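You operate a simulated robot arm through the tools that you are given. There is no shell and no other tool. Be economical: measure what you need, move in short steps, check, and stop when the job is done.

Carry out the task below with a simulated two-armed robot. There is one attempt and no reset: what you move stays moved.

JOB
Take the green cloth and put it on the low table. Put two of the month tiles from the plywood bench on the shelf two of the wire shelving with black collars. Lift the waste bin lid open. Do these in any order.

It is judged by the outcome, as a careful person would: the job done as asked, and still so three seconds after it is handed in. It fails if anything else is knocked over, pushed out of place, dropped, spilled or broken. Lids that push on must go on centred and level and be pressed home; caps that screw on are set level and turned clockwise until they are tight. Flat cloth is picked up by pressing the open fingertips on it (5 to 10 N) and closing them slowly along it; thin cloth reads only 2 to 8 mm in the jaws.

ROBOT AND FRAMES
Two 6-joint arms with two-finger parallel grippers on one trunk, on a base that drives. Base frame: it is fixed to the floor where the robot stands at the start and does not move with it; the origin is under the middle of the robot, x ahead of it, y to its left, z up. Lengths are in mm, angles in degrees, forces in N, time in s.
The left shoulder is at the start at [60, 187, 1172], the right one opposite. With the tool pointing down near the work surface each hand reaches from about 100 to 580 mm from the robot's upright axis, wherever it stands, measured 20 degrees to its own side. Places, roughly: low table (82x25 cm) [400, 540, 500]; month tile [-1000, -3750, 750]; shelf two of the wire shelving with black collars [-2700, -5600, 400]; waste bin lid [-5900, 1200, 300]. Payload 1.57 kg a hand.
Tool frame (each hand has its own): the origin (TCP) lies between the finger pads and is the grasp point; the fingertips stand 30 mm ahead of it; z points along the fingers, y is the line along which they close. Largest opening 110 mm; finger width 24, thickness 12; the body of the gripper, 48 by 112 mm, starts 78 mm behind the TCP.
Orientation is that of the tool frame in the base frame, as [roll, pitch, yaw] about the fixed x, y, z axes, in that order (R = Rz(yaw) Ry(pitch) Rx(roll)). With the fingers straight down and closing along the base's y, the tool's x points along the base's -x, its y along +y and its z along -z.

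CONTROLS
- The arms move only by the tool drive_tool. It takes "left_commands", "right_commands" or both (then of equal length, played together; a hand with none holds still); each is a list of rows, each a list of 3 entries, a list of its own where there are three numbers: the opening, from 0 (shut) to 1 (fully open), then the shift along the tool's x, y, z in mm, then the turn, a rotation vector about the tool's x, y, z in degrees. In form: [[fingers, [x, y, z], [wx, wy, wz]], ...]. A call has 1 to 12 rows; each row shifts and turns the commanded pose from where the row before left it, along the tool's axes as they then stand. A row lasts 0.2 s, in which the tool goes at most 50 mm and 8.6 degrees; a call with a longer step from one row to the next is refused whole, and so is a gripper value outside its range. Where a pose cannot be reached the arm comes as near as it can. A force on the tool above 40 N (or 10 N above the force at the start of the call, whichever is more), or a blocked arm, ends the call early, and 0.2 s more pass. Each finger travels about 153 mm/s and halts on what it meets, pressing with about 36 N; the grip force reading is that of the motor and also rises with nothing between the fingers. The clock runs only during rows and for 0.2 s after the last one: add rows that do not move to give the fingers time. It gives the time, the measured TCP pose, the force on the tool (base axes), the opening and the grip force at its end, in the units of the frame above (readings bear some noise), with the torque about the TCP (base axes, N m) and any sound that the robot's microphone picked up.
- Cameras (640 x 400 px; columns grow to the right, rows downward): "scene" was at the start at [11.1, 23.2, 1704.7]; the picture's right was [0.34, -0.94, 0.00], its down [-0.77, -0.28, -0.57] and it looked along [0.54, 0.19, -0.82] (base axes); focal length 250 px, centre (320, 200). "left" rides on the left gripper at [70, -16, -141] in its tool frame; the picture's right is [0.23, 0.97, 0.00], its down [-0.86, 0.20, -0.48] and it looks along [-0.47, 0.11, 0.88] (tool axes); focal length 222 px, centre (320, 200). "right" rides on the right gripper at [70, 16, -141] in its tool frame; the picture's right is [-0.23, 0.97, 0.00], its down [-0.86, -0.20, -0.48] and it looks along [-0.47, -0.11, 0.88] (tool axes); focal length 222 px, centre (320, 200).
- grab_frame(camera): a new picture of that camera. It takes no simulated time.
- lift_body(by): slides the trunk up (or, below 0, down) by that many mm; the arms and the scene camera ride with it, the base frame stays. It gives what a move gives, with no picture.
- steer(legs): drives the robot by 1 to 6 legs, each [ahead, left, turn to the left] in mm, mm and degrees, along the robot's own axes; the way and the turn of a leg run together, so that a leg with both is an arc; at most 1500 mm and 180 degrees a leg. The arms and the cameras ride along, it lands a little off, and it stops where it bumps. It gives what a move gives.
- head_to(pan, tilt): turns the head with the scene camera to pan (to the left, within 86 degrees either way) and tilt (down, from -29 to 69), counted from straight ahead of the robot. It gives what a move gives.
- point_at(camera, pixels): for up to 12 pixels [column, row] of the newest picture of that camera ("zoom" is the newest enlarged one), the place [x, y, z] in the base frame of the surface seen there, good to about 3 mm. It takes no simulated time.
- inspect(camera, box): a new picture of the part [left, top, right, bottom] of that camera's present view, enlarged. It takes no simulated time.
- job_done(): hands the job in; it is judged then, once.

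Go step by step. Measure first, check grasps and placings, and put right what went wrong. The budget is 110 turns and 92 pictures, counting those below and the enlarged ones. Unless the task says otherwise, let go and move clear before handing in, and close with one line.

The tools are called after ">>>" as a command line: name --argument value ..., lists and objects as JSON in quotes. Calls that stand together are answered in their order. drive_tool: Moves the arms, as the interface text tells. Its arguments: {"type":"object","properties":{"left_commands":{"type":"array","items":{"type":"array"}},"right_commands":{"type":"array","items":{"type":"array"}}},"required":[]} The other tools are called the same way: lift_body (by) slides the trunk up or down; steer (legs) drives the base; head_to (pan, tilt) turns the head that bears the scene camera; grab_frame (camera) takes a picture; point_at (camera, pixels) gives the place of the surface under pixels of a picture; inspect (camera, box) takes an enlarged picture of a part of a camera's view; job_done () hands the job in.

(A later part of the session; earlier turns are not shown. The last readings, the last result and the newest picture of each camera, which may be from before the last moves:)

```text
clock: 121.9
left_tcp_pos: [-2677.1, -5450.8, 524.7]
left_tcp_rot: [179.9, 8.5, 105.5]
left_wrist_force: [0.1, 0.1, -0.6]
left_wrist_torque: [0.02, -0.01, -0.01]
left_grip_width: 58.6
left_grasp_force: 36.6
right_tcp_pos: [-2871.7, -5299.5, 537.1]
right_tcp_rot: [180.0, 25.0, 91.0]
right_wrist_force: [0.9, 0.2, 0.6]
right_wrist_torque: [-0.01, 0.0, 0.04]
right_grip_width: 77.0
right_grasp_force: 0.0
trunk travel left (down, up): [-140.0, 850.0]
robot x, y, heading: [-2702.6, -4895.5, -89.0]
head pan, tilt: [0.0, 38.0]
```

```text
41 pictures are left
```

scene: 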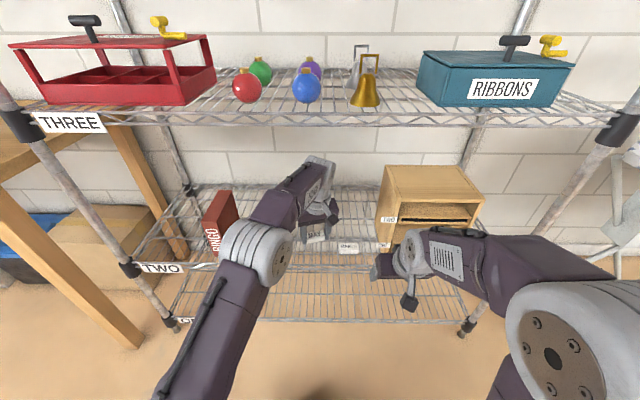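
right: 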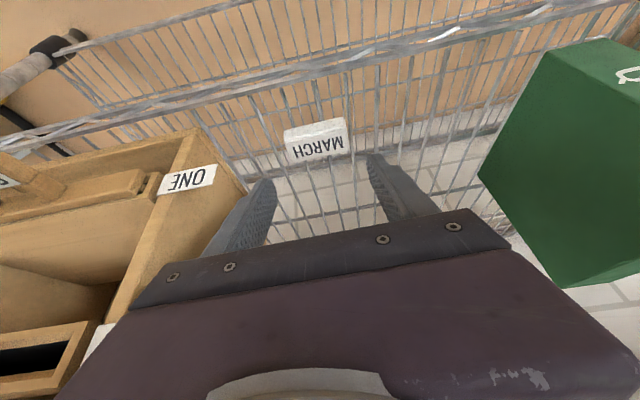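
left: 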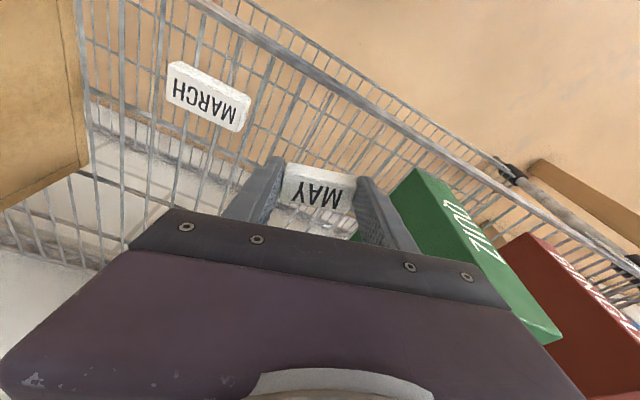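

MAY is over free wires, about 30 mm from QUIZ and well off MARCH. I'll nudge 8 mm away from the book and lower gently.

>>> drive_tool --left_commands '[[0.4, [0, -8, 0], [0, 0, 0]], [0.4, [3, 0, 20], [0, 0, 0]], [0.4, [2, 0, 13], [0, 0, 0]], [0.4, [0.5, 0, 3], [0, 0, 0]], [0.4, [0.2, 0, 1.5], [0, 0, 0]], [0.4, [0, 0, 0], [0, 0, 0]]]'

>>> drive_tool --left_commands '[[0.4, [0.2, 0, 1.5], [0, 0, 0]], [0.4, [0.1, 0, 1], [0, 0, 0]], [0.4, [0, 0, 0], [0, 0, 0]]]'

```text
clock: 123.3
left_tcp_pos: [-2684.5, -5451.2, 487.6]
left_tcp_rot: [179.9, 8.6, 105.7]
left_wrist_force: [0.9, -0.6, -1.9]
left_wrist_torque: [0.02, 0.03, -0.04]
left_grip_width: 58.5
left_grasp_force: 36.1
right_tcp_pos: [-2871.7, -5300.6, 537.1]
right_tcp_rot: [-179.9, 25.0, 91.1]
right_wrist_force: [-0.1, -0.2, 0.1]
right_wrist_torque: [-0.02, -0.05, -0.01]
right_grip_width: 77.3
right_grasp_force: 0.1
trunk travel left (down, up): [-140.0, 850.0]
robot x, y, heading: [-2697.4, -4893.5, -89.3]
head pan, tilt: [0.0, 38.0]
```

```text
clock: 124.1
left_tcp_pos: [-2684.4, -5453.8, 484.5]
left_tcp_rot: [179.8, 8.6, 105.4]
left_wrist_force: [-0.5, 0.1, -0.5]
left_wrist_torque: [-0.04, 0.0, 0.02]
left_grip_width: 58.5
left_grasp_force: 36.0
right_tcp_pos: [-2871.5, -5300.0, 537.6]
right_tcp_rot: [179.9, 25.0, 91.1]
right_wrist_force: [-0.6, 0.7, -0.5]
right_wrist_torque: [0.04, 0.02, 0.02]
right_grip_width: 77.1
right_grasp_force: 0.1
trunk travel left (down, up): [-140.0, 850.0]
robot x, y, heading: [-2698.7, -4896.7, -88.9]
head pan, tilt: [0.0, 38.0]
```

>>> drive_tool --left_commands '[[0.4, [0.1, 0, 1], [0, 0, 0]], [0.4, [0.1, 0, 1], [0, 0, 0]], [0.4, [0, 0, 0], [0, 0, 0]]]'

>>> grab_frame --camera "left"

```text
clock: 124.9
left_tcp_pos: [-2683.6, -5451.8, 483.8]
left_tcp_rot: [179.8, 8.7, 105.6]
left_wrist_force: [0.7, -1.3, 6.3]
left_wrist_torque: [-0.11, 0.12, 0.02]
left_grip_width: 58.3
left_grasp_force: 36.3
right_tcp_pos: [-2872.3, -5301.0, 538.2]
right_tcp_rot: [180.0, 25.0, 91.0]
right_wrist_force: [0.0, 0.4, 0.4]
right_wrist_torque: [0.01, -0.01, 0.03]
right_grip_width: 77.1
right_grasp_force: 0.1
trunk travel left (down, up): [-140.0, 850.0]
robot x, y, heading: [-2698.8, -4892.7, -88.9]
head pan, tilt: [0.0, 38.0]
```

```text
40 pictures are left
```

left: 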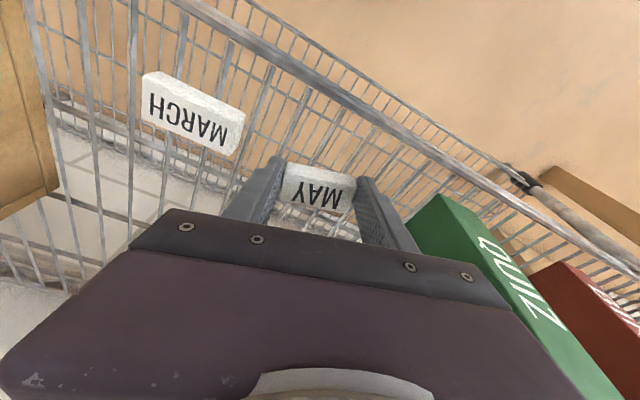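

Contact at 6 N. Open slowly, rise, and check.

>>> drive_tool --left_commands '[[0.56, [0, 0, 0], [0, 0, 0]], [0.6, [-0.1, 0, -1], [0, 0, 0]], [0.65, [0, 0, 0], [0, 0, 0]], [0.68, [0, 0, 0], [0, 0, 0]], [0.68, [-1.5, 0, -10], [0, 0, 0]], [0.68, [-3.5, 0, -24], [0, 0, 0]], [0.68, [-2.5, 0, -18], [0, 0, 0]], [0.68, [0, 0, 0], [0, 0, 0]]]'

>>> grab_frame --camera "left"

```text
clock: 126.7
left_tcp_pos: [-2685.5, -5454.0, 535.9]
left_tcp_rot: [179.8, 8.5, 105.5]
left_wrist_force: [0.2, -0.2, 0.0]
left_wrist_torque: [0.0, 0.02, -0.02]
left_grip_width: 74.7
left_grasp_force: 0.0
right_tcp_pos: [-2872.8, -5300.6, 537.6]
right_tcp_rot: [180.0, 25.0, 91.0]
right_wrist_force: [0.6, 0.1, 0.3]
right_wrist_torque: [0.04, 0.01, -0.01]
right_grip_width: 76.8
right_grasp_force: 0.1
trunk travel left (down, up): [-140.0, 850.0]
robot x, y, heading: [-2701.3, -4890.5, -89.1]
head pan, tilt: [0.0, 38.0]
```

```text
39 pictures are left
```

left: 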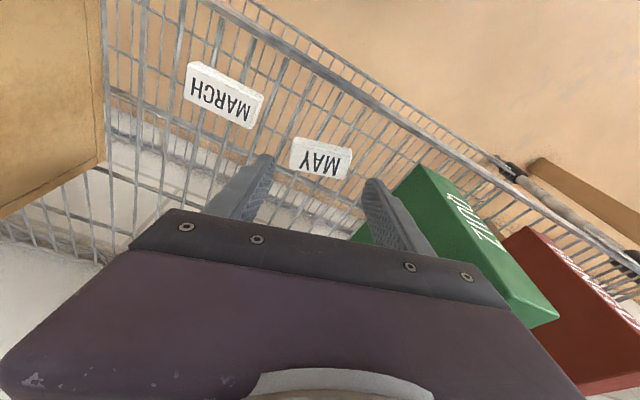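

Both tiles are on shelf two. Back out, raise the trunk, turn to face −x and look for the way to the bin.

>>> steer --legs '[[-330, 0, 0]]'

>>> lift_body --by 400

>>> inspect --camera "scene" --box '[200, 150, 460, 310]'

>>> steer --legs '[[0, 0, -90]]'

>>> head_to --pan -45 --tilt 20

>>> grab_frame --camera "scene"

```text
clock: 128.8
left_tcp_pos: [-2690.2, -5125.3, 535.7]
left_tcp_rot: [179.7, 8.6, 105.5]
left_wrist_force: [0.3, -0.2, -0.1]
left_wrist_torque: [0.02, -0.02, 0.02]
left_grip_width: 75.0
left_grasp_force: 0.0
right_tcp_pos: [-2877.3, -4972.1, 537.5]
right_tcp_rot: [-180.0, 25.0, 90.8]
right_wrist_force: [0.2, 0.1, 0.0]
right_wrist_torque: [0.01, 0.01, 0.03]
right_grip_width: 76.8
right_grasp_force: 0.1
trunk travel left (down, up): [-140.0, 850.0]
robot x, y, heading: [-2700.3, -4565.0, -89.0]
head pan, tilt: [0.0, 38.0]
```

```text
clock: 132.7
left_tcp_pos: [-2690.5, -5124.9, 934.9]
left_tcp_rot: [179.8, 8.6, 105.4]
left_wrist_force: [-0.7, -0.6, -0.3]
left_wrist_torque: [-0.03, 0.01, 0.01]
left_grip_width: 74.7
left_grasp_force: 0.0
right_tcp_pos: [-2877.8, -4970.7, 938.9]
right_tcp_rot: [-180.0, 24.9, 90.8]
right_wrist_force: [0.0, 0.5, 0.1]
right_wrist_torque: [0.0, 0.01, -0.02]
right_grip_width: 76.9
right_grasp_force: 0.0
trunk travel left (down, up): [-540.0, 450.0]
robot x, y, heading: [-2707.1, -4570.9, -89.1]
head pan, tilt: [0.0, 38.0]
```

```text
2.46 times, centred on (330, 230) of scene
```

zoom: 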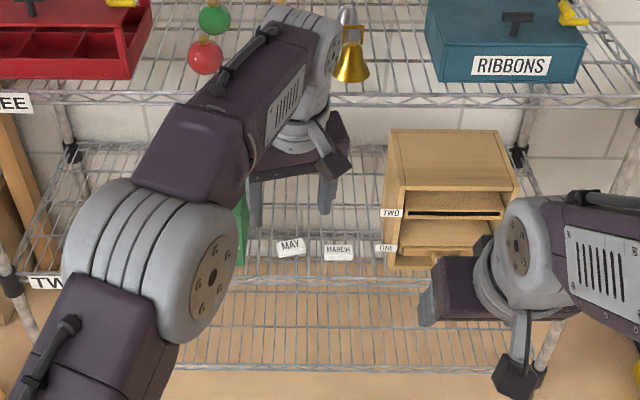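

```text
clock: 136.9
left_tcp_pos: [-3263.6, -4581.7, 935.2]
left_tcp_rot: [179.8, 8.5, 15.6]
left_wrist_force: [-0.5, 0.5, 0.3]
left_wrist_torque: [0.01, 0.0, -0.02]
left_grip_width: 74.7
left_grasp_force: 0.1
right_tcp_pos: [-3110.8, -4393.6, 937.6]
right_tcp_rot: [-179.9, 25.1, 1.0]
right_wrist_force: [0.1, 0.1, 0.3]
right_wrist_torque: [0.01, -0.04, -0.02]
right_grip_width: 77.1
right_grasp_force: 0.0
trunk travel left (down, up): [-540.0, 450.0]
robot x, y, heading: [-2702.3, -4564.6, -179.2]
head pan, tilt: [0.0, 38.0]
```

```text
clock: 138.0
left_tcp_pos: [-3263.6, -4581.0, 936.1]
left_tcp_rot: [179.8, 8.6, 15.7]
left_wrist_force: [-0.4, -0.1, -0.2]
left_wrist_torque: [0.0, 0.01, 0.02]
left_grip_width: 74.6
left_grasp_force: 0.0
right_tcp_pos: [-3110.0, -4393.4, 937.2]
right_tcp_rot: [180.0, 25.0, 1.0]
right_wrist_force: [-0.2, -0.1, 0.5]
right_wrist_torque: [0.01, -0.02, 0.0]
right_grip_width: 77.2
right_grasp_force: 0.1
trunk travel left (down, up): [-540.0, 450.0]
robot x, y, heading: [-2703.6, -4564.5, -178.8]
head pan, tilt: [-45.0, 20.0]
```

```text
37 pictures are left
```

scene: 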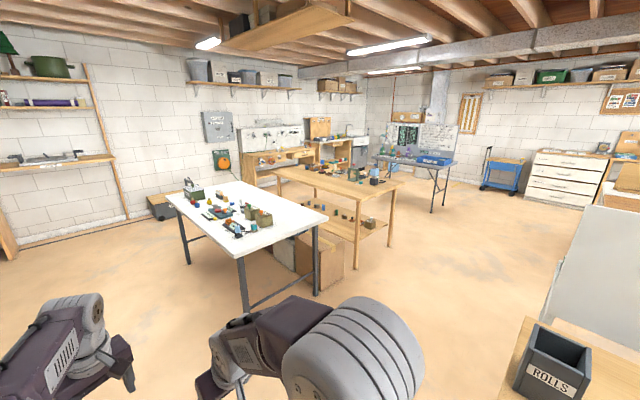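

MAY and MARCH are confirmed on TWO. Now measure furniture for the route to the bin, roughly at pixel column 390.

>>> point_at --camera "scene" --pixels '[[245, 310], [317, 292], [188, 262], [357, 267], [391, 245], [432, 212], [450, 185], [388, 180], [340, 280], [500, 190], [350, 160], [555, 285]]'

>>> inspect --camera "scene" --box '[280, 100, 540, 230]'

```text
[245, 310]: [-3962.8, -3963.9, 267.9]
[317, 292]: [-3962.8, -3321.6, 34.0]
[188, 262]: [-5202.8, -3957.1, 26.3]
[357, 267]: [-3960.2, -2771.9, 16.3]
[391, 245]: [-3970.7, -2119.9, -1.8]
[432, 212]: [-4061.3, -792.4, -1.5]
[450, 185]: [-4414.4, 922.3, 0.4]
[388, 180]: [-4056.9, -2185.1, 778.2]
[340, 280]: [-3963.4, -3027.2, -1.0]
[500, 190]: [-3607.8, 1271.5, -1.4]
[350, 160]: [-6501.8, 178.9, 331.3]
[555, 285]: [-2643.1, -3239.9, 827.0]
```

```text
2.46 times, centred on (410, 165) of scene
```

zoom: 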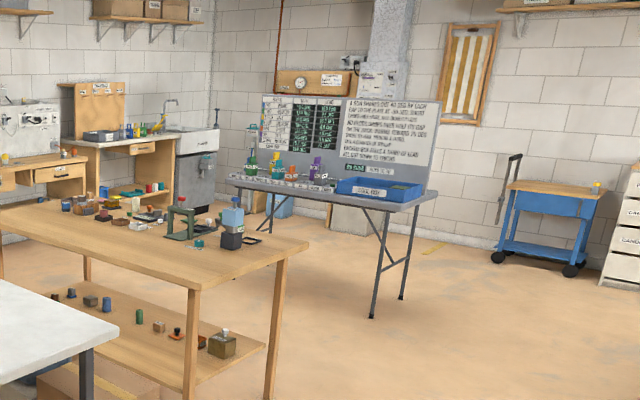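

The corridor x≈−3300 between the tables (x −3960) and the bench (x −2640) is clear. Move ahead 600, turn right to face +y, and drive 3.6 m.

>>> steer --legs '[[600, 0, 0], [0, 0, -91], [1450, 0, 0], [1450, 0, 0]]'

>>> head_to --pan 30 --tilt 22

>>> grab_frame --camera "scene"

```text
clock: 158.9
left_tcp_pos: [-3204.8, -1119.9, 935.9]
left_tcp_rot: [179.7, 8.6, -77.2]
left_wrist_force: [-0.3, -0.1, 0.1]
left_wrist_torque: [-0.02, -0.02, 0.02]
left_grip_width: 74.8
left_grasp_force: 0.0
right_tcp_pos: [-3024.8, -1281.6, 936.1]
right_tcp_rot: [179.9, 25.0, -91.7]
right_wrist_force: [0.2, 0.4, -0.2]
right_wrist_torque: [0.01, 0.02, 0.0]
right_grip_width: 77.2
right_grasp_force: 0.0
trunk travel left (down, up): [-540.0, 450.0]
robot x, y, heading: [-3217.2, -1675.4, 88.3]
head pan, tilt: [-45.0, 20.0]
```

```text
clock: 160.4
left_tcp_pos: [-3204.7, -1119.4, 936.2]
left_tcp_rot: [179.8, 8.5, -77.2]
left_wrist_force: [-0.4, -0.1, -0.1]
left_wrist_torque: [-0.01, -0.01, -0.01]
left_grip_width: 74.9
left_grasp_force: 0.0
right_tcp_pos: [-3025.7, -1281.7, 937.6]
right_tcp_rot: [-180.0, 25.0, -91.9]
right_wrist_force: [-1.0, -0.3, -0.6]
right_wrist_torque: [0.02, 0.01, 0.01]
right_grip_width: 76.9
right_grasp_force: 0.0
trunk travel left (down, up): [-540.0, 450.0]
robot x, y, heading: [-3217.4, -1679.1, 88.3]
head pan, tilt: [30.0, 22.0]
```

```text
35 pictures are left
```

scene: 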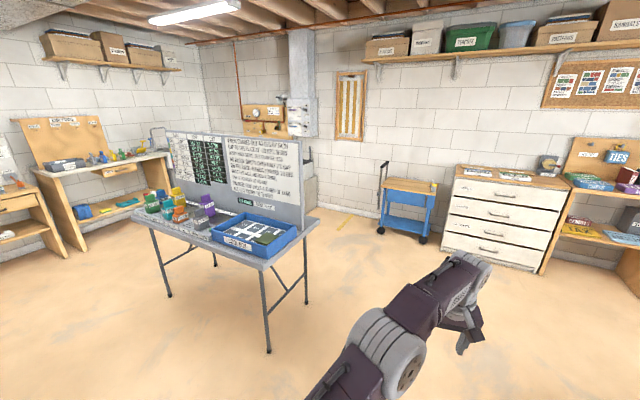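

>>> point_at --camera "scene" --pixels '[[268, 352], [305, 300], [170, 295], [385, 232], [422, 242], [445, 252], [535, 270], [310, 200], [350, 215], [345, 140], [320, 240]]'

```text
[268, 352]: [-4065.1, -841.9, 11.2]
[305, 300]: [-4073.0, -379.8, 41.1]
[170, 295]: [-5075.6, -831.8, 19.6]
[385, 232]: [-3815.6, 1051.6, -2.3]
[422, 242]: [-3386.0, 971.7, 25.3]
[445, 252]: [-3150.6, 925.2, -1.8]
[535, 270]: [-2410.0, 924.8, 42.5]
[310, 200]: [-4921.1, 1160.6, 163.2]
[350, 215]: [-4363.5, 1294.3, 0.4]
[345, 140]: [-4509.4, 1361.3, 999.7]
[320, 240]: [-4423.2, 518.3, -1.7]
```

The space past the table (y>−380) is clear to furniture at y≈950. I'll restore both hands to upright, pulled-in poses, then drive to y≈250 and turn to −x.

>>> drive_tool --left_commands '[[0.68, [0, 0, 0], [0, 8.5, 0]], [0.68, [0, 0, 0], [0, 0, 7]], [0.68, [0, 0, 0], [0, 0, 7]], [0.68, [35, 25, 0], [0, 0, 0]], [0.68, [35, 25, 0], [0, 0, 0]], [0.68, [35, 25, 0], [0, 0, 0]], [0.68, [35, 25, 0], [0, 0, 0]], [0.68, [35, 25, 0], [0, 0, 0]], [0.68, [35, 25, 0], [0, 0, 0]]]' --right_commands '[[0.68, [0, 0, 0], [0, 8.3, 0]], [0.68, [0, 0, 0], [0, 8.3, 0]], [0.68, [0, 0, 0], [0, 8.4, 0]], [0.68, [15, 0, 0], [0, 0, 0]], [0.68, [15, 0, 0], [0, 0, 0]], [0.68, [15, 0, 0], [0, 0, 0]], [0.68, [15, 0, 0], [0, 0, 0]], [0.68, [0, 0, 0], [0, 0, 0]], [0.68, [0, 0, 0], [0, 0, 0]]]'

>>> steer --legs '[[1450, 50, 0], [480, 0, 0], [0, 0, 92], [1300, 0, 0]]'

>>> head_to --pan -20 --tilt 30

>>> grab_frame --camera "scene"

```text
clock: 162.4
left_tcp_pos: [-3210.2, -1136.3, 930.5]
left_tcp_rot: [179.8, 0.1, -91.1]
left_wrist_force: [0.4, -0.5, -0.1]
left_wrist_torque: [0.03, 0.02, 0.01]
left_grip_width: 74.9
left_grasp_force: 0.1
left hand out of reach, approached as far as the arm can: row 1, 4, 5, 6, 7, 8, 9
right_tcp_pos: [-3026.8, -1342.4, 938.0]
right_tcp_rot: [179.9, -0.1, -91.8]
right_wrist_force: [-0.6, 0.5, 0.1]
right_wrist_torque: [-0.01, -0.03, 0.01]
right_grip_width: 75.2
right_grasp_force: 0.0
trunk travel left (down, up): [-540.0, 450.0]
robot x, y, heading: [-3215.9, -1678.3, 88.3]
head pan, tilt: [30.0, 22.0]
```

```text
clock: 182.2
left_tcp_pos: [-5069.6, 260.3, 931.4]
left_tcp_rot: [179.8, 0.0, 0.4]
left_wrist_force: [0.0, -0.4, 0.2]
left_wrist_torque: [0.0, 0.01, -0.01]
left_grip_width: 74.8
left_grasp_force: 0.1
right_tcp_pos: [-4868.0, 451.3, 938.9]
right_tcp_rot: [-180.0, 0.0, -0.3]
right_wrist_force: [0.3, 0.7, 0.0]
right_wrist_torque: [-0.03, 0.01, 0.02]
right_grip_width: 74.8
right_grasp_force: 0.0
trunk travel left (down, up): [-540.0, 450.0]
robot x, y, heading: [-4524.6, 269.6, 179.9]
head pan, tilt: [30.0, 22.0]
```

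```text
clock: 183.3
left_tcp_pos: [-5070.5, 259.1, 930.4]
left_tcp_rot: [179.8, 0.0, 0.6]
left_wrist_force: [1.0, -0.5, 0.9]
left_wrist_torque: [-0.03, 0.02, -0.02]
left_grip_width: 74.8
left_grasp_force: 0.0
right_tcp_pos: [-4870.0, 450.6, 937.9]
right_tcp_rot: [180.0, 0.1, -0.2]
right_wrist_force: [0.2, 0.1, -0.2]
right_wrist_torque: [0.0, -0.02, -0.01]
right_grip_width: 74.8
right_grasp_force: 0.0
trunk travel left (down, up): [-540.0, 450.0]
robot x, y, heading: [-4527.1, 270.3, 180.0]
head pan, tilt: [-20.0, 30.0]
```

```text
34 pictures are left
```

scene: 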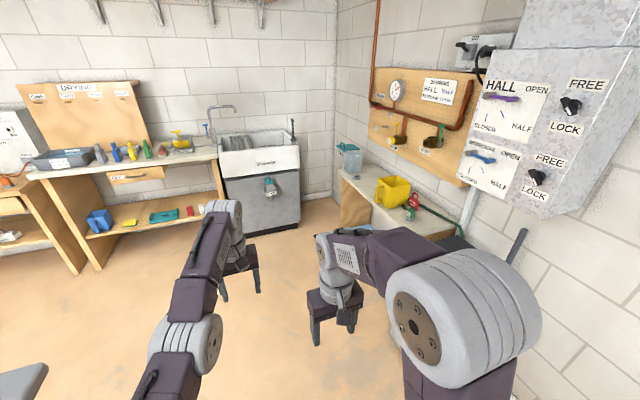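

The bin should appear near (380,220). Zooming there.

>>> inspect --camera "scene" --box '[300, 120, 480, 270]'

>>> point_at --camera "scene" --pixels '[[350, 210], [350, 165], [395, 185], [420, 215], [440, 230], [370, 185], [345, 225], [300, 215], [515, 245], [455, 243]]'

```text
2.67 times, centred on (390, 195) of scene
```

zoom: 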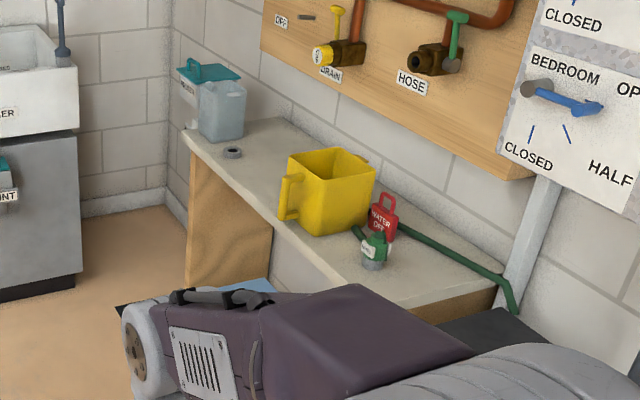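

```text
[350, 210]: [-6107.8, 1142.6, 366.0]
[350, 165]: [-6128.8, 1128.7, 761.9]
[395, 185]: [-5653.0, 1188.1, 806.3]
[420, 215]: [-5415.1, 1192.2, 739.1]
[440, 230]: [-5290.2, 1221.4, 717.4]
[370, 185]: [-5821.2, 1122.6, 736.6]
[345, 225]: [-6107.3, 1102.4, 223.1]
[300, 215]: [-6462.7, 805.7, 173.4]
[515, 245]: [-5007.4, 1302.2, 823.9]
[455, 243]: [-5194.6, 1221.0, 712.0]
```

There's a counter (z≈737, front y≈1060) with something blue beneath it at zoom (250,285) – probably the bin. I'll drive in front of it and face +y.

>>> steer --legs '[[1100, 100, 0], [0, 0, -90]]'

>>> lift_body --by -300

>>> head_to --pan 5 --tilt 40

>>> grab_frame --camera "scene"

>>> grab_frame --camera "left"

```text
clock: 192.9
left_tcp_pos: [-5642.8, 715.7, 929.9]
left_tcp_rot: [179.8, 0.0, -90.6]
left_wrist_force: [-0.8, 0.1, 0.2]
left_wrist_torque: [0.01, 0.0, -0.02]
left_grip_width: 75.0
left_grasp_force: 0.1
right_tcp_pos: [-5457.0, 512.0, 939.0]
right_tcp_rot: [-179.9, 0.0, -91.3]
right_wrist_force: [-0.9, -0.6, 0.1]
right_wrist_torque: [0.02, 0.03, 0.02]
right_grip_width: 75.1
right_grasp_force: 0.0
trunk travel left (down, up): [-540.0, 450.0]
robot x, y, heading: [-5642.9, 172.2, 88.6]
head pan, tilt: [-20.0, 30.0]
```

```text
clock: 195.9
left_tcp_pos: [-5643.0, 716.1, 630.6]
left_tcp_rot: [179.8, 0.0, -90.7]
left_wrist_force: [-0.5, 0.3, 0.0]
left_wrist_torque: [-0.03, -0.01, 0.0]
left_grip_width: 74.5
left_grasp_force: 0.1
right_tcp_pos: [-5456.6, 511.6, 638.4]
right_tcp_rot: [180.0, 0.0, -91.3]
right_wrist_force: [0.0, 0.2, -0.8]
right_wrist_torque: [0.01, 0.01, 0.0]
right_grip_width: 74.5
right_grasp_force: 0.1
trunk travel left (down, up): [-240.0, 750.0]
robot x, y, heading: [-5641.2, 176.3, 88.4]
head pan, tilt: [-20.0, 30.0]
```

```text
clock: 196.8
left_tcp_pos: [-5642.1, 715.7, 629.9]
left_tcp_rot: [179.8, 0.0, -90.7]
left_wrist_force: [0.0, 0.0, -1.3]
left_wrist_torque: [0.02, -0.03, 0.03]
left_grip_width: 74.8
left_grasp_force: 0.0
right_tcp_pos: [-5456.7, 511.1, 639.2]
right_tcp_rot: [-179.9, -0.1, -91.4]
right_wrist_force: [-0.1, -0.7, 0.0]
right_wrist_torque: [-0.01, 0.03, -0.01]
right_grip_width: 74.8
right_grasp_force: 0.1
trunk travel left (down, up): [-240.0, 750.0]
robot x, y, heading: [-5640.3, 173.8, 88.5]
head pan, tilt: [5.0, 40.0]
```

```text
32 pictures are left
```

scene: 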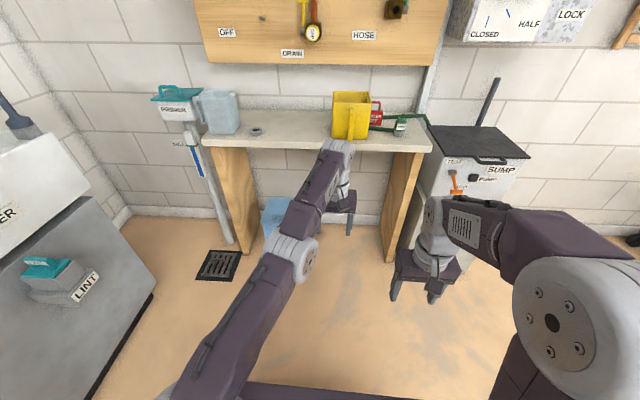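

```text
31 pictures are left
```

left: 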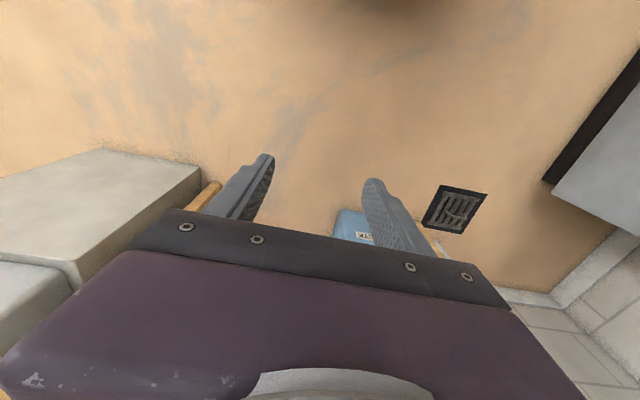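

The blue bin sits under the counter behind my left arm at (275,215). I'll try bringing the left arm back and aside in small steps.

>>> drive_tool --left_commands '[[0.68, [15, 0, 15], [0, 0, 0]], [0.68, [20, 0, 15], [0, 0, 0]], [0.68, [25, 0, 10], [0, 0, 0]], [0.68, [30, 0, 0], [0, 0, 0]], [0.68, [30, 0, 0], [0, 0, 0]], [0.68, [30, 0, 0], [0, 0, 0]]]'

```text
clock: 198.2
left_tcp_pos: [-5634.4, 710.9, 629.7]
left_tcp_rot: [179.7, -0.1, -90.7]
left_wrist_force: [0.3, 0.0, -1.0]
left_wrist_torque: [0.02, 0.03, -0.01]
left_grip_width: 75.0
left_grasp_force: 0.0
left hand out of reach, approached as far as the arm can: row 1, 2, 3, 4, 5, 6
right_tcp_pos: [-5455.8, 511.7, 638.4]
right_tcp_rot: [180.0, -0.1, -91.4]
right_wrist_force: [-0.2, 0.3, 0.3]
right_wrist_torque: [-0.01, 0.0, 0.01]
right_grip_width: 74.6
right_grasp_force: 0.1
trunk travel left (down, up): [-240.0, 750.0]
robot x, y, heading: [-5646.3, 174.1, 88.7]
head pan, tilt: [5.0, 40.0]
```

The left wrist is at a joint limit in this orientation. I'll yaw back by −14° (where it moved freely), shift left, then retract.

>>> drive_tool --left_commands '[[0.68, [0, 0, 0], [0, 0, -7]], [0.68, [0, 0, 0], [0, 0, -7]], [0.68, [0, 0, 0], [0, -8, 0]], [0.68, [0, 30, 0], [0, 0, 0]], [0.68, [0, 35, 0], [0, 0, 0]], [0.68, [0, 35, 0], [0, 0, 0]], [0.68, [0, 35, 0], [0, 0, 0]]]'

```text
clock: 199.8
left_tcp_pos: [-5670.6, 721.0, 638.2]
left_tcp_rot: [179.7, -0.1, -76.8]
left_wrist_force: [-1.2, -0.6, -0.2]
left_wrist_torque: [0.01, 0.01, 0.01]
left_grip_width: 75.0
left_grasp_force: 0.0
left hand out of reach, approached as far as the arm can: row 3, 4, 5, 6, 7
right_tcp_pos: [-5455.9, 511.2, 637.9]
right_tcp_rot: [-180.0, 0.0, -91.3]
right_wrist_force: [-0.1, -0.5, -0.2]
right_wrist_torque: [0.04, 0.05, 0.0]
right_grip_width: 74.4
right_grasp_force: 0.0
trunk travel left (down, up): [-240.0, 750.0]
robot x, y, heading: [-5645.2, 175.3, 88.6]
head pan, tilt: [5.0, 40.0]
```

>>> drive_tool --left_commands '[[0.68, [0, 0, 0], [0, 0, -7]], [0.68, [0, 0, 0], [0, 0, -7]], [0.68, [0, 0, 0], [0, 0, -7]], [0.68, [0, 0, 0], [0, 0, 0]]]'

>>> drive_tool --left_commands '[[0.68, [0, 0, -20], [0, 0, 0]], [0.68, [0, 0, -20], [0, 0, 0]], [0.68, [0, 0, 0], [0, 0, 0]]]'

>>> drive_tool --left_commands '[[0.68, [20, 0, 0], [0, 0, 0]], [0.68, [20, 0, 0], [0, 0, 0]], [0.68, [0, 0, 0], [0, 0, 0]]]'

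```text
clock: 200.8
left_tcp_pos: [-5669.0, 722.4, 636.3]
left_tcp_rot: [179.7, 0.1, -55.7]
left_wrist_force: [-0.1, -0.3, -0.1]
left_wrist_torque: [0.02, 0.02, -0.03]
left_grip_width: 75.0
left_grasp_force: 0.0
right_tcp_pos: [-5455.7, 511.5, 637.7]
right_tcp_rot: [-180.0, 0.0, -91.4]
right_wrist_force: [-1.2, 0.2, -0.4]
right_wrist_torque: [0.04, -0.03, 0.0]
right_grip_width: 74.7
right_grasp_force: 0.1
trunk travel left (down, up): [-240.0, 750.0]
robot x, y, heading: [-5644.3, 174.9, 88.7]
head pan, tilt: [5.0, 40.0]
```

```text
clock: 201.6
left_tcp_pos: [-5672.3, 711.0, 674.7]
left_tcp_rot: [179.7, 0.1, -55.6]
left_wrist_force: [-0.3, -0.5, 0.5]
left_wrist_torque: [0.03, 0.01, -0.02]
left_grip_width: 74.9
left_grasp_force: 0.0
left hand out of reach, approached as far as the arm can: row 1, 2
right_tcp_pos: [-5456.0, 511.4, 638.3]
right_tcp_rot: [180.0, 0.1, -91.4]
right_wrist_force: [0.4, -0.5, -0.2]
right_wrist_torque: [-0.03, 0.01, 0.0]
right_grip_width: 74.6
right_grasp_force: 0.0
trunk travel left (down, up): [-240.0, 750.0]
robot x, y, heading: [-5647.2, 173.7, 88.4]
head pan, tilt: [5.0, 40.0]
```

```text
clock: 202.4
left_tcp_pos: [-5665.1, 705.0, 676.4]
left_tcp_rot: [179.6, 0.1, -55.8]
left_wrist_force: [1.2, -0.5, -0.1]
left_wrist_torque: [0.02, -0.01, 0.03]
left_grip_width: 74.8
left_grasp_force: 0.0
left hand out of reach, approached as far as the arm can: row 1, 2
right_tcp_pos: [-5456.7, 511.5, 636.4]
right_tcp_rot: [180.0, 0.0, -91.3]
right_wrist_force: [0.2, -0.8, -0.5]
right_wrist_torque: [0.01, -0.02, -0.03]
right_grip_width: 75.1
right_grasp_force: 0.0
trunk travel left (down, up): [-240.0, 750.0]
robot x, y, heading: [-5642.8, 175.3, 88.6]
head pan, tilt: [5.0, 40.0]
```

The left arm seems to be stretched straight (stuck at its reach limit). I'll pull directly toward the left shoulder in many small steps to bend the elbow.

>>> drive_tool --left_commands '[[0.68, [7.8, 10.5, 7], [0, 0, 0]], [0.68, [7.8, 10.5, 7], [0, 0, 0]], [0.68, [7.8, 10.5, 7], [0, 0, 0]], [0.68, [7.8, 10.5, 7], [0, 0, 0]], [0.68, [7.8, 10.5, 7], [0, 0, 0]], [0.68, [7.8, 10.5, 7], [0, 0, 0]], [0.68, [7.8, 10.5, 7], [0, 0, 0]], [0.68, [7.8, 10.5, 7], [0, 0, 0]], [0.68, [7.8, 10.5, 7], [0, 0, 0]], [0.68, [7.8, 10.5, 7], [0, 0, 0]], [0.68, [7.8, 10.5, 7], [0, 0, 0]], [0.68, [7.8, 10.5, 7], [0, 0, 0]]]'

>>> grab_frame --camera "scene"

```text
clock: 205.0
left_tcp_pos: [-5665.6, 704.3, 675.0]
left_tcp_rot: [179.6, 0.1, -55.8]
left_wrist_force: [-0.3, -0.1, 0.2]
left_wrist_torque: [-0.02, -0.02, 0.03]
left_grip_width: 75.0
left_grasp_force: 0.0
left hand out of reach, approached as far as the arm can: row 1, 2, 3, 4, 5, 6, 7, 8, 9, 10, 11, 12
right_tcp_pos: [-5455.1, 510.9, 637.8]
right_tcp_rot: [-179.9, 0.0, -91.4]
right_wrist_force: [-0.5, 0.1, -0.2]
right_wrist_torque: [0.01, 0.0, -0.01]
right_grip_width: 74.9
right_grasp_force: 0.0
trunk travel left (down, up): [-240.0, 750.0]
robot x, y, heading: [-5641.3, 174.0, 88.7]
head pan, tilt: [5.0, 40.0]
```

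```text
30 pictures are left
```

scene: 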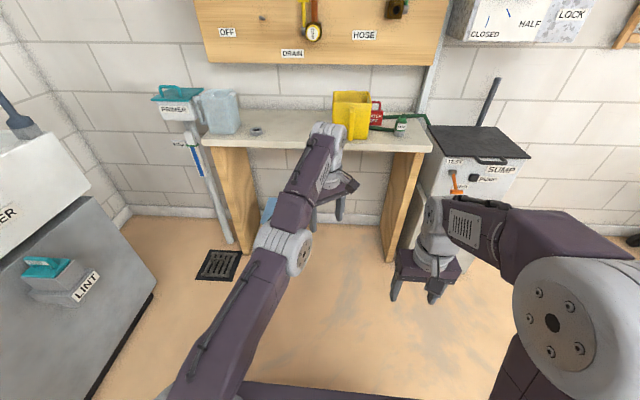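

The left arm is indeed straight. I'll test whether wrist tilt or a tangential (left/up) swing frees it.

>>> drive_tool --left_commands '[[0.68, [0, 0, -45], [0, 0, 0]], [0.68, [0, 0, -45], [0, 0, 0]], [0.68, [0, 0, -45], [0, 0, 0]], [0.68, [0, 0, -45], [0, 0, 0]], [0.68, [0, 0, -45], [0, 0, 0]], [0.68, [0, 0, -45], [0, 0, 0]], [0.68, [0, 0, 0], [0, 0, 0]]]'

>>> drive_tool --left_commands '[[0.68, [7.8, 10.5, 20], [0, 0, 0]], [0.68, [15, 20, 30], [0, 0, 0]], [0.68, [15, 20, 30], [0, 0, 0]], [0.68, [15, 20, 30], [0, 0, 0]], [0.68, [15, 20, 30], [0, 0, 0]], [0.68, [0, 0, 0], [0, 0, 0]]]'

```text
clock: 206.6
left_tcp_pos: [-5701.6, 596.8, 839.5]
left_tcp_rot: [179.9, 0.2, -55.8]
left_wrist_force: [-0.8, 0.0, 0.2]
left_wrist_torque: [0.01, -0.01, 0.01]
left_grip_width: 74.8
left_grasp_force: 0.1
left hand out of reach, approached as far as the arm can: row 1, 2, 3, 4, 5, 6
right_tcp_pos: [-5456.6, 511.4, 638.3]
right_tcp_rot: [179.9, -0.1, -91.4]
right_wrist_force: [-0.9, -0.1, -0.7]
right_wrist_torque: [0.03, 0.0, 0.03]
right_grip_width: 74.8
right_grasp_force: 0.0
trunk travel left (down, up): [-240.0, 750.0]
robot x, y, heading: [-5641.7, 176.7, 88.8]
head pan, tilt: [5.0, 40.0]
```

```text
clock: 208.0
left_tcp_pos: [-5738.3, 490.3, 699.1]
left_tcp_rot: [179.8, 0.0, -55.7]
left_wrist_force: [0.3, 0.1, 0.7]
left_wrist_torque: [-0.01, 0.0, 0.03]
left_grip_width: 74.7
left_grasp_force: 0.1
right_tcp_pos: [-5455.3, 511.6, 638.2]
right_tcp_rot: [-180.0, -0.1, -91.4]
right_wrist_force: [-0.3, 0.3, -0.8]
right_wrist_torque: [-0.01, 0.03, 0.02]
right_grip_width: 74.8
right_grasp_force: 0.1
trunk travel left (down, up): [-240.0, 750.0]
robot x, y, heading: [-5641.8, 176.3, 88.6]
head pan, tilt: [5.0, 40.0]
```

Swinging up freed the elbow. Now restore the yaw and move the left hand to its own side, then look at the bin.

>>> drive_tool --left_commands '[[0.68, [0, 0, 0], [0, 0, 7]], [0.68, [0, 0, 0], [0, 0, 7]], [0.68, [0, 0, 0], [0, 0, 7]], [0.68, [0, 0, 0], [0, 0, 7]], [0.68, [0, 0, 0], [0, 0, 7]], [0.68, [0, 40, -30], [0, 0, 0]], [0.68, [0, 40, -30], [0, 0, 0]], [0.68, [0, 40, -30], [0, 0, 0]], [0.68, [0, 40, 0], [0, 0, 0]], [0.68, [0, 40, 0], [0, 0, 0]], [0.68, [0, 0, 0], [0, 0, 0]]]'

>>> grab_frame --camera "scene"

```text
clock: 210.4
left_tcp_pos: [-5939.4, 493.4, 791.4]
left_tcp_rot: [179.8, 0.0, -90.7]
left_wrist_force: [-0.6, -0.2, 0.1]
left_wrist_torque: [0.0, 0.0, 0.0]
left_grip_width: 74.7
left_grasp_force: 0.1
right_tcp_pos: [-5456.2, 510.2, 638.3]
right_tcp_rot: [-179.9, 0.0, -91.4]
right_wrist_force: [-0.1, -0.4, 0.6]
right_wrist_torque: [-0.03, -0.03, -0.02]
right_grip_width: 74.9
right_grasp_force: 0.1
trunk travel left (down, up): [-240.0, 750.0]
robot x, y, heading: [-5645.1, 173.9, 88.5]
head pan, tilt: [5.0, 40.0]
```

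```text
29 pictures are left
```

scene: 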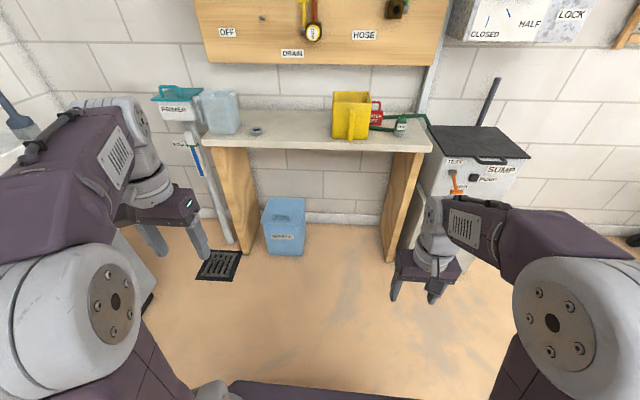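

Now the blue bin is visible at (283,225) under the counter. Zoom in and measure.

>>> inspect --camera "scene" --box '[235, 180, 335, 270]'

>>> point_at --camera "scene" --pixels '[[300, 150], [300, 144], [250, 255], [388, 262], [240, 160], [400, 158], [177, 100], [215, 120]]'

```text
4.44 times, centred on (285, 225) of scene
```

zoom: 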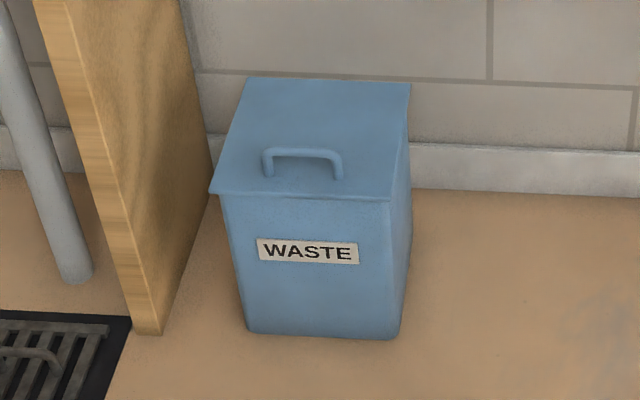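

```text
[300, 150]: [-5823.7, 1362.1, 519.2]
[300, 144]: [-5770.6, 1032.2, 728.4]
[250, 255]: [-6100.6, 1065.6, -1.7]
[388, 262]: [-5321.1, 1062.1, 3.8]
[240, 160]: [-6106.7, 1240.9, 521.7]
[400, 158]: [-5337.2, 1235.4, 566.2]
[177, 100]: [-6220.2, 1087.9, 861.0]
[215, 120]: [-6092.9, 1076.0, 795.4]
```

>>> point_at --camera "zoom" --pixels '[[300, 153], [266, 165], [340, 168], [300, 170], [215, 190], [390, 196], [250, 80], [408, 86], [300, 110], [260, 330], [395, 330], [300, 192]]'

```text
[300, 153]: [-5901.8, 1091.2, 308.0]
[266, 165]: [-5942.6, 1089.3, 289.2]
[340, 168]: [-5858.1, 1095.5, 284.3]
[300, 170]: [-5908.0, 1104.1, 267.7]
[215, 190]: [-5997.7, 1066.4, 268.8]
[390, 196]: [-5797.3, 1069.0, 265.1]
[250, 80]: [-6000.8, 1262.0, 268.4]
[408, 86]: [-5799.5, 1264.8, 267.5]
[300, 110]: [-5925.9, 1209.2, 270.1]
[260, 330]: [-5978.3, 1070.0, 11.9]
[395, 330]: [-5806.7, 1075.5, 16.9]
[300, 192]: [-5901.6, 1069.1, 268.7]
```

Bin lid: x −6000…−5797, y 1066–1265, z 268, hinged at the back; handle bar along x at y≈1092, z≈308. I'll grip the bar with the left hand, fingers closing across it and pointing forward-down ~35°. First lower the trunk and turn the left tool in free space.

>>> lift_body --by -190

>>> drive_tool --left_commands '[[0.6, [0, 0, 0], [0, 0, 8.2]], [0.6, [0, 0, 0], [0, 0, 8.2]], [0.6, [0, 0, 0], [0, 0, 8.2]], [0.6, [0, 0, 0], [0, 0, 8.2]], [0.6, [0, 0, 0], [0, 0, 8.2]], [0.6, [0, 0, 0], [0, 0, 8.2]], [0.6, [0, 0, 0], [0, 0, 8.2]], [0.6, [0, 0, 0], [0, 0, 8.2]], [0.6, [0, 0, 0], [0, 0, 8.2]], [0.6, [0, 0, 0], [0, 0, 8.2]], [0.6, [0, 0, 0], [0, 0, 8.0]]]'

```text
clock: 212.5
left_tcp_pos: [-5939.1, 492.1, 600.8]
left_tcp_rot: [179.7, 0.0, -90.8]
left_wrist_force: [0.2, 0.3, 0.7]
left_wrist_torque: [0.01, 0.0, 0.05]
left_grip_width: 74.8
left_grasp_force: 0.0
right_tcp_pos: [-5456.1, 511.3, 447.4]
right_tcp_rot: [180.0, 0.0, -91.4]
right_wrist_force: [-0.1, 0.0, 0.9]
right_wrist_torque: [0.02, 0.04, -0.01]
right_grip_width: 74.7
right_grasp_force: 0.1
trunk travel left (down, up): [-50.0, 940.0]
robot x, y, heading: [-5645.0, 172.0, 88.6]
head pan, tilt: [5.0, 40.0]
```

```text
clock: 214.9
left_tcp_pos: [-5939.8, 491.1, 600.8]
left_tcp_rot: [180.0, -0.3, 179.1]
left_wrist_force: [0.4, 1.2, -0.5]
left_wrist_torque: [0.02, 0.02, 0.01]
left_grip_width: 65.7
left_grasp_force: 0.1
right_tcp_pos: [-5456.7, 510.6, 449.5]
right_tcp_rot: [-180.0, 0.0, -91.4]
right_wrist_force: [0.6, 0.2, -0.5]
right_wrist_torque: [0.01, 0.01, 0.04]
right_grip_width: 75.0
right_grasp_force: 0.1
trunk travel left (down, up): [-50.0, 940.0]
robot x, y, heading: [-5641.3, 174.1, 88.6]
head pan, tilt: [5.0, 40.0]
```

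Spin worked. Now extend 130 mm forward and tilt the tips forward by 55°.

>>> drive_tool --left_commands '[[0.6, [0, 45, 0], [0, 0, 0]], [0.6, [0, 45, 0], [0, 0, 0]], [0.6, [0, 40, 0], [0, 0, 0]], [0.6, [0, 0, 0], [-7.9, 0, 0]], [0.6, [0, 0, 0], [-7.9, 0, 0]], [0.6, [0, 0, 0], [-7.9, 0, 0]], [0.6, [0, 0, 0], [-7.9, 0, 0]], [0.6, [0, 0, 0], [-7.9, 0, 0]], [0.6, [0, 0, 0], [-7.9, 0, 0]], [0.6, [0, 0, 0], [-7.6, 0, 0]], [0.6, [0, 0, 0], [0, 0, 0]]]'

```text
clock: 217.3
left_tcp_pos: [-5937.1, 621.7, 599.9]
left_tcp_rot: [125.1, -0.4, 179.2]
left_wrist_force: [0.3, -0.4, -0.2]
left_wrist_torque: [0.0, -0.01, 0.0]
left_grip_width: 66.0
left_grasp_force: 0.1
right_tcp_pos: [-5456.6, 511.5, 448.0]
right_tcp_rot: [179.9, 0.0, -91.4]
right_wrist_force: [0.4, 0.1, -0.7]
right_wrist_torque: [0.01, 0.04, 0.01]
right_grip_width: 74.9
right_grasp_force: 0.2
trunk travel left (down, up): [-50.0, 940.0]
robot x, y, heading: [-5641.7, 175.0, 88.9]
head pan, tilt: [5.0, 40.0]
```

The left tool now points 35° below horizontal. Lower it and pull the right hand back, then drive closer.

>>> drive_tool --left_commands '[[0.6, [0, -39.6, 13.1], [0, 0, 0]], [0.6, [0, -39.6, 13.1], [0, 0, 0]], [0.6, [0, -39.6, 13.1], [0, 0, 0]], [0.6, [0, -39.6, 13.1], [0, 0, 0]], [0.6, [0, -39.6, 13.1], [0, 0, 0]], [0.6, [0, 0, 0], [0, 0, 0]]]' --right_commands '[[0.68, [35, 0, 0], [0, 0, 0]], [0.68, [35, 0, 0], [0, 0, 0]], [0.68, [35, 0, 0], [0, 0, 0]], [0.68, [0, 0, 0], [0, 0, 0]], [0.68, [0, 0, 0], [0, 0, 0]], [0.68, [0, 0, 0], [0, 0, 0]]]'

>>> steer --legs '[[330, 130, 0]]'

>>> head_to --pan 15 --tilt 45

>>> grab_frame --camera "scene"

>>> grab_frame --camera "left"

```text
clock: 218.7
left_tcp_pos: [-5890.6, 601.4, 561.1]
left_tcp_rot: [125.5, -0.1, 179.4]
left_wrist_force: [-0.2, 0.3, -0.3]
left_wrist_torque: [0.02, 0.01, 0.0]
left_grip_width: 66.0
left_grasp_force: 0.1
left hand out of reach, approached as far as the arm can: row 1, 2, 3, 4, 5
right_tcp_pos: [-5458.9, 407.4, 448.4]
right_tcp_rot: [-180.0, 0.1, -91.3]
right_wrist_force: [-0.5, 0.0, -0.2]
right_wrist_torque: [0.01, -0.05, 0.02]
right_grip_width: 74.7
right_grasp_force: 0.2
trunk travel left (down, up): [-50.0, 940.0]
robot x, y, heading: [-5643.7, 175.2, 88.5]
head pan, tilt: [5.0, 40.0]
```

```text
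clock: 221.0
left_tcp_pos: [-6013.4, 933.7, 561.2]
left_tcp_rot: [125.6, -0.2, 179.7]
left_wrist_force: [0.5, 0.6, 0.4]
left_wrist_torque: [0.0, 0.03, 0.02]
left_grip_width: 65.9
left_grasp_force: 0.0
right_tcp_pos: [-5579.5, 741.1, 447.5]
right_tcp_rot: [-180.0, 0.0, -91.1]
right_wrist_force: [0.2, 0.5, -0.3]
right_wrist_torque: [0.01, 0.0, 0.01]
right_grip_width: 74.6
right_grasp_force: 0.2
trunk travel left (down, up): [-50.0, 940.0]
robot x, y, heading: [-5763.7, 502.9, 88.8]
head pan, tilt: [5.0, 40.0]
```

```text
clock: 221.7
left_tcp_pos: [-6014.1, 933.0, 561.8]
left_tcp_rot: [125.6, -0.2, 179.8]
left_wrist_force: [-0.4, 0.2, -0.4]
left_wrist_torque: [-0.01, -0.03, -0.01]
left_grip_width: 66.1
left_grasp_force: 0.0
right_tcp_pos: [-5580.1, 740.9, 447.2]
right_tcp_rot: [179.9, 0.0, -91.1]
right_wrist_force: [-0.5, 0.5, 0.0]
right_wrist_torque: [0.04, 0.0, 0.01]
right_grip_width: 75.0
right_grasp_force: 0.1
trunk travel left (down, up): [-50.0, 940.0]
robot x, y, heading: [-5765.7, 507.5, 88.9]
head pan, tilt: [15.0, 45.0]
```

```text
27 pictures are left
```

scene: 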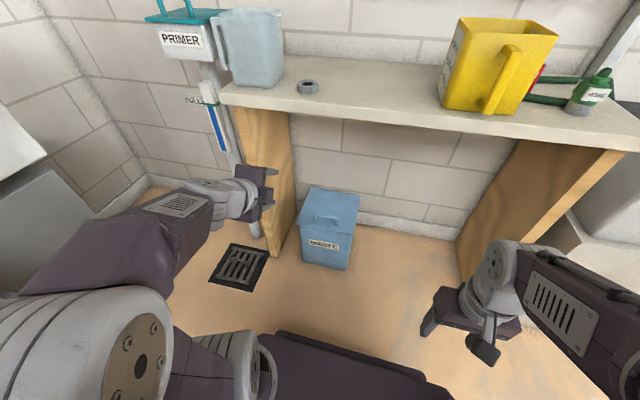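

```text
26 pictures are left
```

left: 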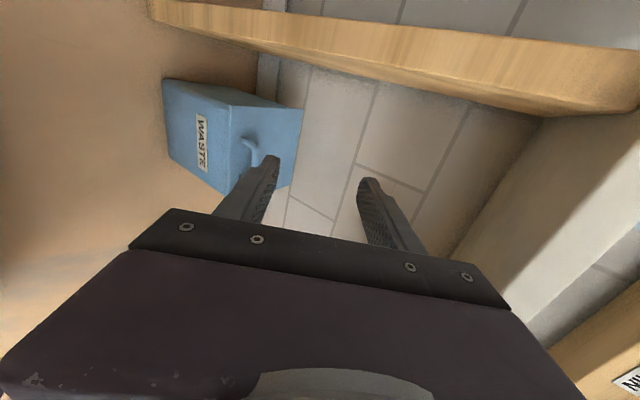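

The left wrist limits how flat it can point when low, so I'll steepen it to −55°, use the last 50 mm of trunk travel, and approach the bin.

>>> lift_body --by -50

>>> drive_tool --left_commands '[[0.6, [0, 0, 0], [7, 0, 0]], [0.6, [0, 0, 0], [7, 0, 0]], [0.6, [0, 0, 0], [6, 0, 0]], [0.6, [-28, -2.4, 26], [0, 0, 0]], [0.6, [-28, -2.4, 26], [0, 0, 0]], [0.6, [-28, -2.4, 26], [0, 0, 0]], [0.6, [-28, -2.4, 26], [0, 0, 0]], [0.6, [0, 0, 0], [0, 0, 0]]]'

>>> grab_frame --camera "left"

```text
clock: 222.6
left_tcp_pos: [-6014.8, 933.3, 511.5]
left_tcp_rot: [125.5, -0.3, 179.7]
left_wrist_force: [-0.6, -0.4, 0.3]
left_wrist_torque: [0.0, -0.01, -0.03]
left_grip_width: 65.9
left_grasp_force: 0.1
right_tcp_pos: [-5580.3, 740.7, 396.7]
right_tcp_rot: [180.0, 0.0, -91.1]
right_wrist_force: [0.6, -0.4, -0.1]
right_wrist_torque: [0.01, 0.0, -0.02]
right_grip_width: 74.9
right_grasp_force: 0.0
trunk travel left (down, up): [0.0, 990.0]
robot x, y, heading: [-5765.7, 505.6, 89.0]
head pan, tilt: [15.0, 45.0]
```

```text
clock: 224.4
left_tcp_pos: [-5904.4, 982.6, 418.5]
left_tcp_rot: [145.6, -0.2, 179.7]
left_wrist_force: [-0.2, -0.6, 0.8]
left_wrist_torque: [0.0, -0.01, -0.01]
left_grip_width: 65.9
left_grasp_force: 0.0
right_tcp_pos: [-5579.9, 741.2, 396.6]
right_tcp_rot: [180.0, -0.1, -91.1]
right_wrist_force: [0.2, -0.3, -0.4]
right_wrist_torque: [-0.01, -0.02, -0.03]
right_grip_width: 74.9
right_grasp_force: 0.1
trunk travel left (down, up): [0.0, 990.0]
robot x, y, heading: [-5767.6, 508.1, 89.1]
head pan, tilt: [15.0, 45.0]
```

```text
25 pictures are left
```

left: 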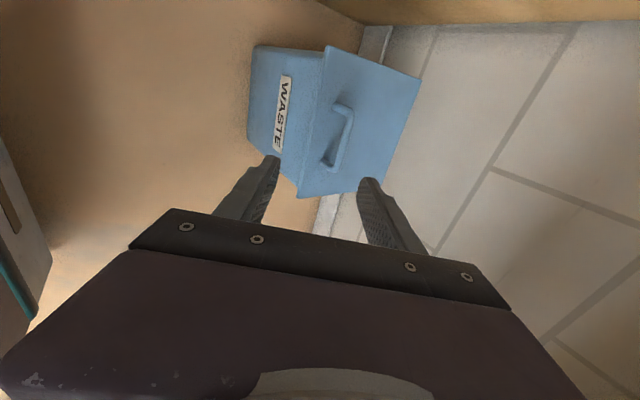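

The handle is in view at (345,130) between the fingers' line. Measure it.

>>> point_at --camera "left" --pixels '[[349, 125], [343, 145], [337, 105], [330, 163], [347, 115], [310, 150], [365, 130], [327, 60]]'

```text
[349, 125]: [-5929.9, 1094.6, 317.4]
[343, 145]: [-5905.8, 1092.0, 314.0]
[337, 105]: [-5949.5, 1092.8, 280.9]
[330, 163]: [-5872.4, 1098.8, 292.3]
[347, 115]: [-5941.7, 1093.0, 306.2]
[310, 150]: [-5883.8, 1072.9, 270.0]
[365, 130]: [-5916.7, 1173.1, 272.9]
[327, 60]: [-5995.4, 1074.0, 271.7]
```

Bar centre ≈(−5907, 1093, 308). Narrow the jaws to ~40 mm, align on the approach line, and move to ~35 mm short of it.

>>> drive_tool --left_commands '[[0.36, [0, 16, 0], [0, 0, 0]], [0.36, [0, 16, 0], [0, 0, 0]], [0.36, [0, 0, 35], [0, 0, 0]], [0.36, [0, 0, 35], [0, 0, 0]], [0.36, [0, 0, 25], [0, 0, 0]], [0.36, [0, 0, 0], [0, 0, 0]]]'

>>> grab_frame --camera "left"

>>> inspect --camera "scene" --box '[220, 150, 400, 280]'

```text
clock: 225.8
left_tcp_pos: [-5903.9, 1064.9, 357.2]
left_tcp_rot: [145.6, -0.2, 179.8]
left_wrist_force: [0.2, 0.6, 1.2]
left_wrist_torque: [-0.02, -0.02, 0.02]
left_grip_width: 39.5
left_grasp_force: 0.0
right_tcp_pos: [-5579.5, 741.6, 398.0]
right_tcp_rot: [179.9, 0.0, -91.1]
right_wrist_force: [-0.9, -0.3, 0.0]
right_wrist_torque: [0.01, 0.01, 0.03]
right_grip_width: 74.8
right_grasp_force: 0.1
trunk travel left (down, up): [0.0, 990.0]
robot x, y, heading: [-5764.9, 507.5, 88.8]
head pan, tilt: [15.0, 45.0]
```

```text
24 pictures are left
```

left: 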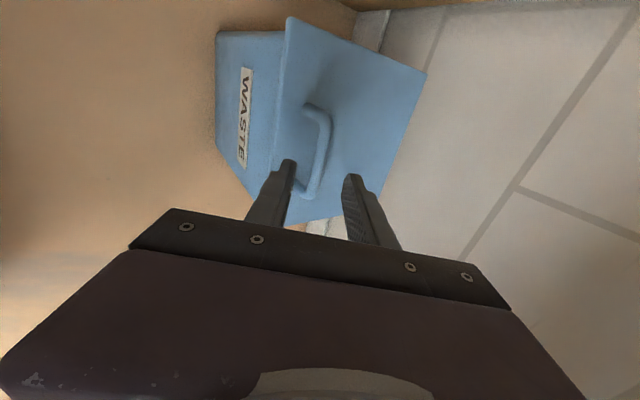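

```text
3.08 times, centred on (310, 215) of scene
```

zoom: 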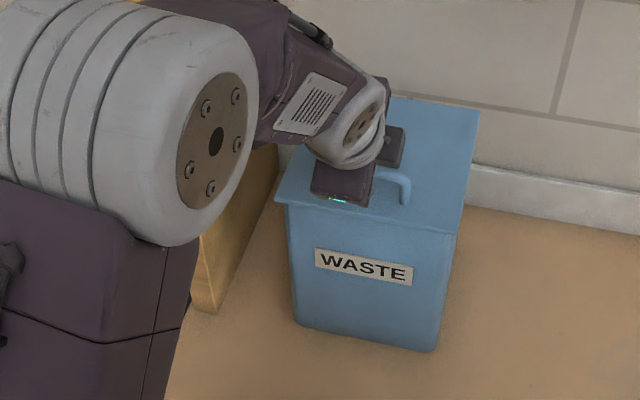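

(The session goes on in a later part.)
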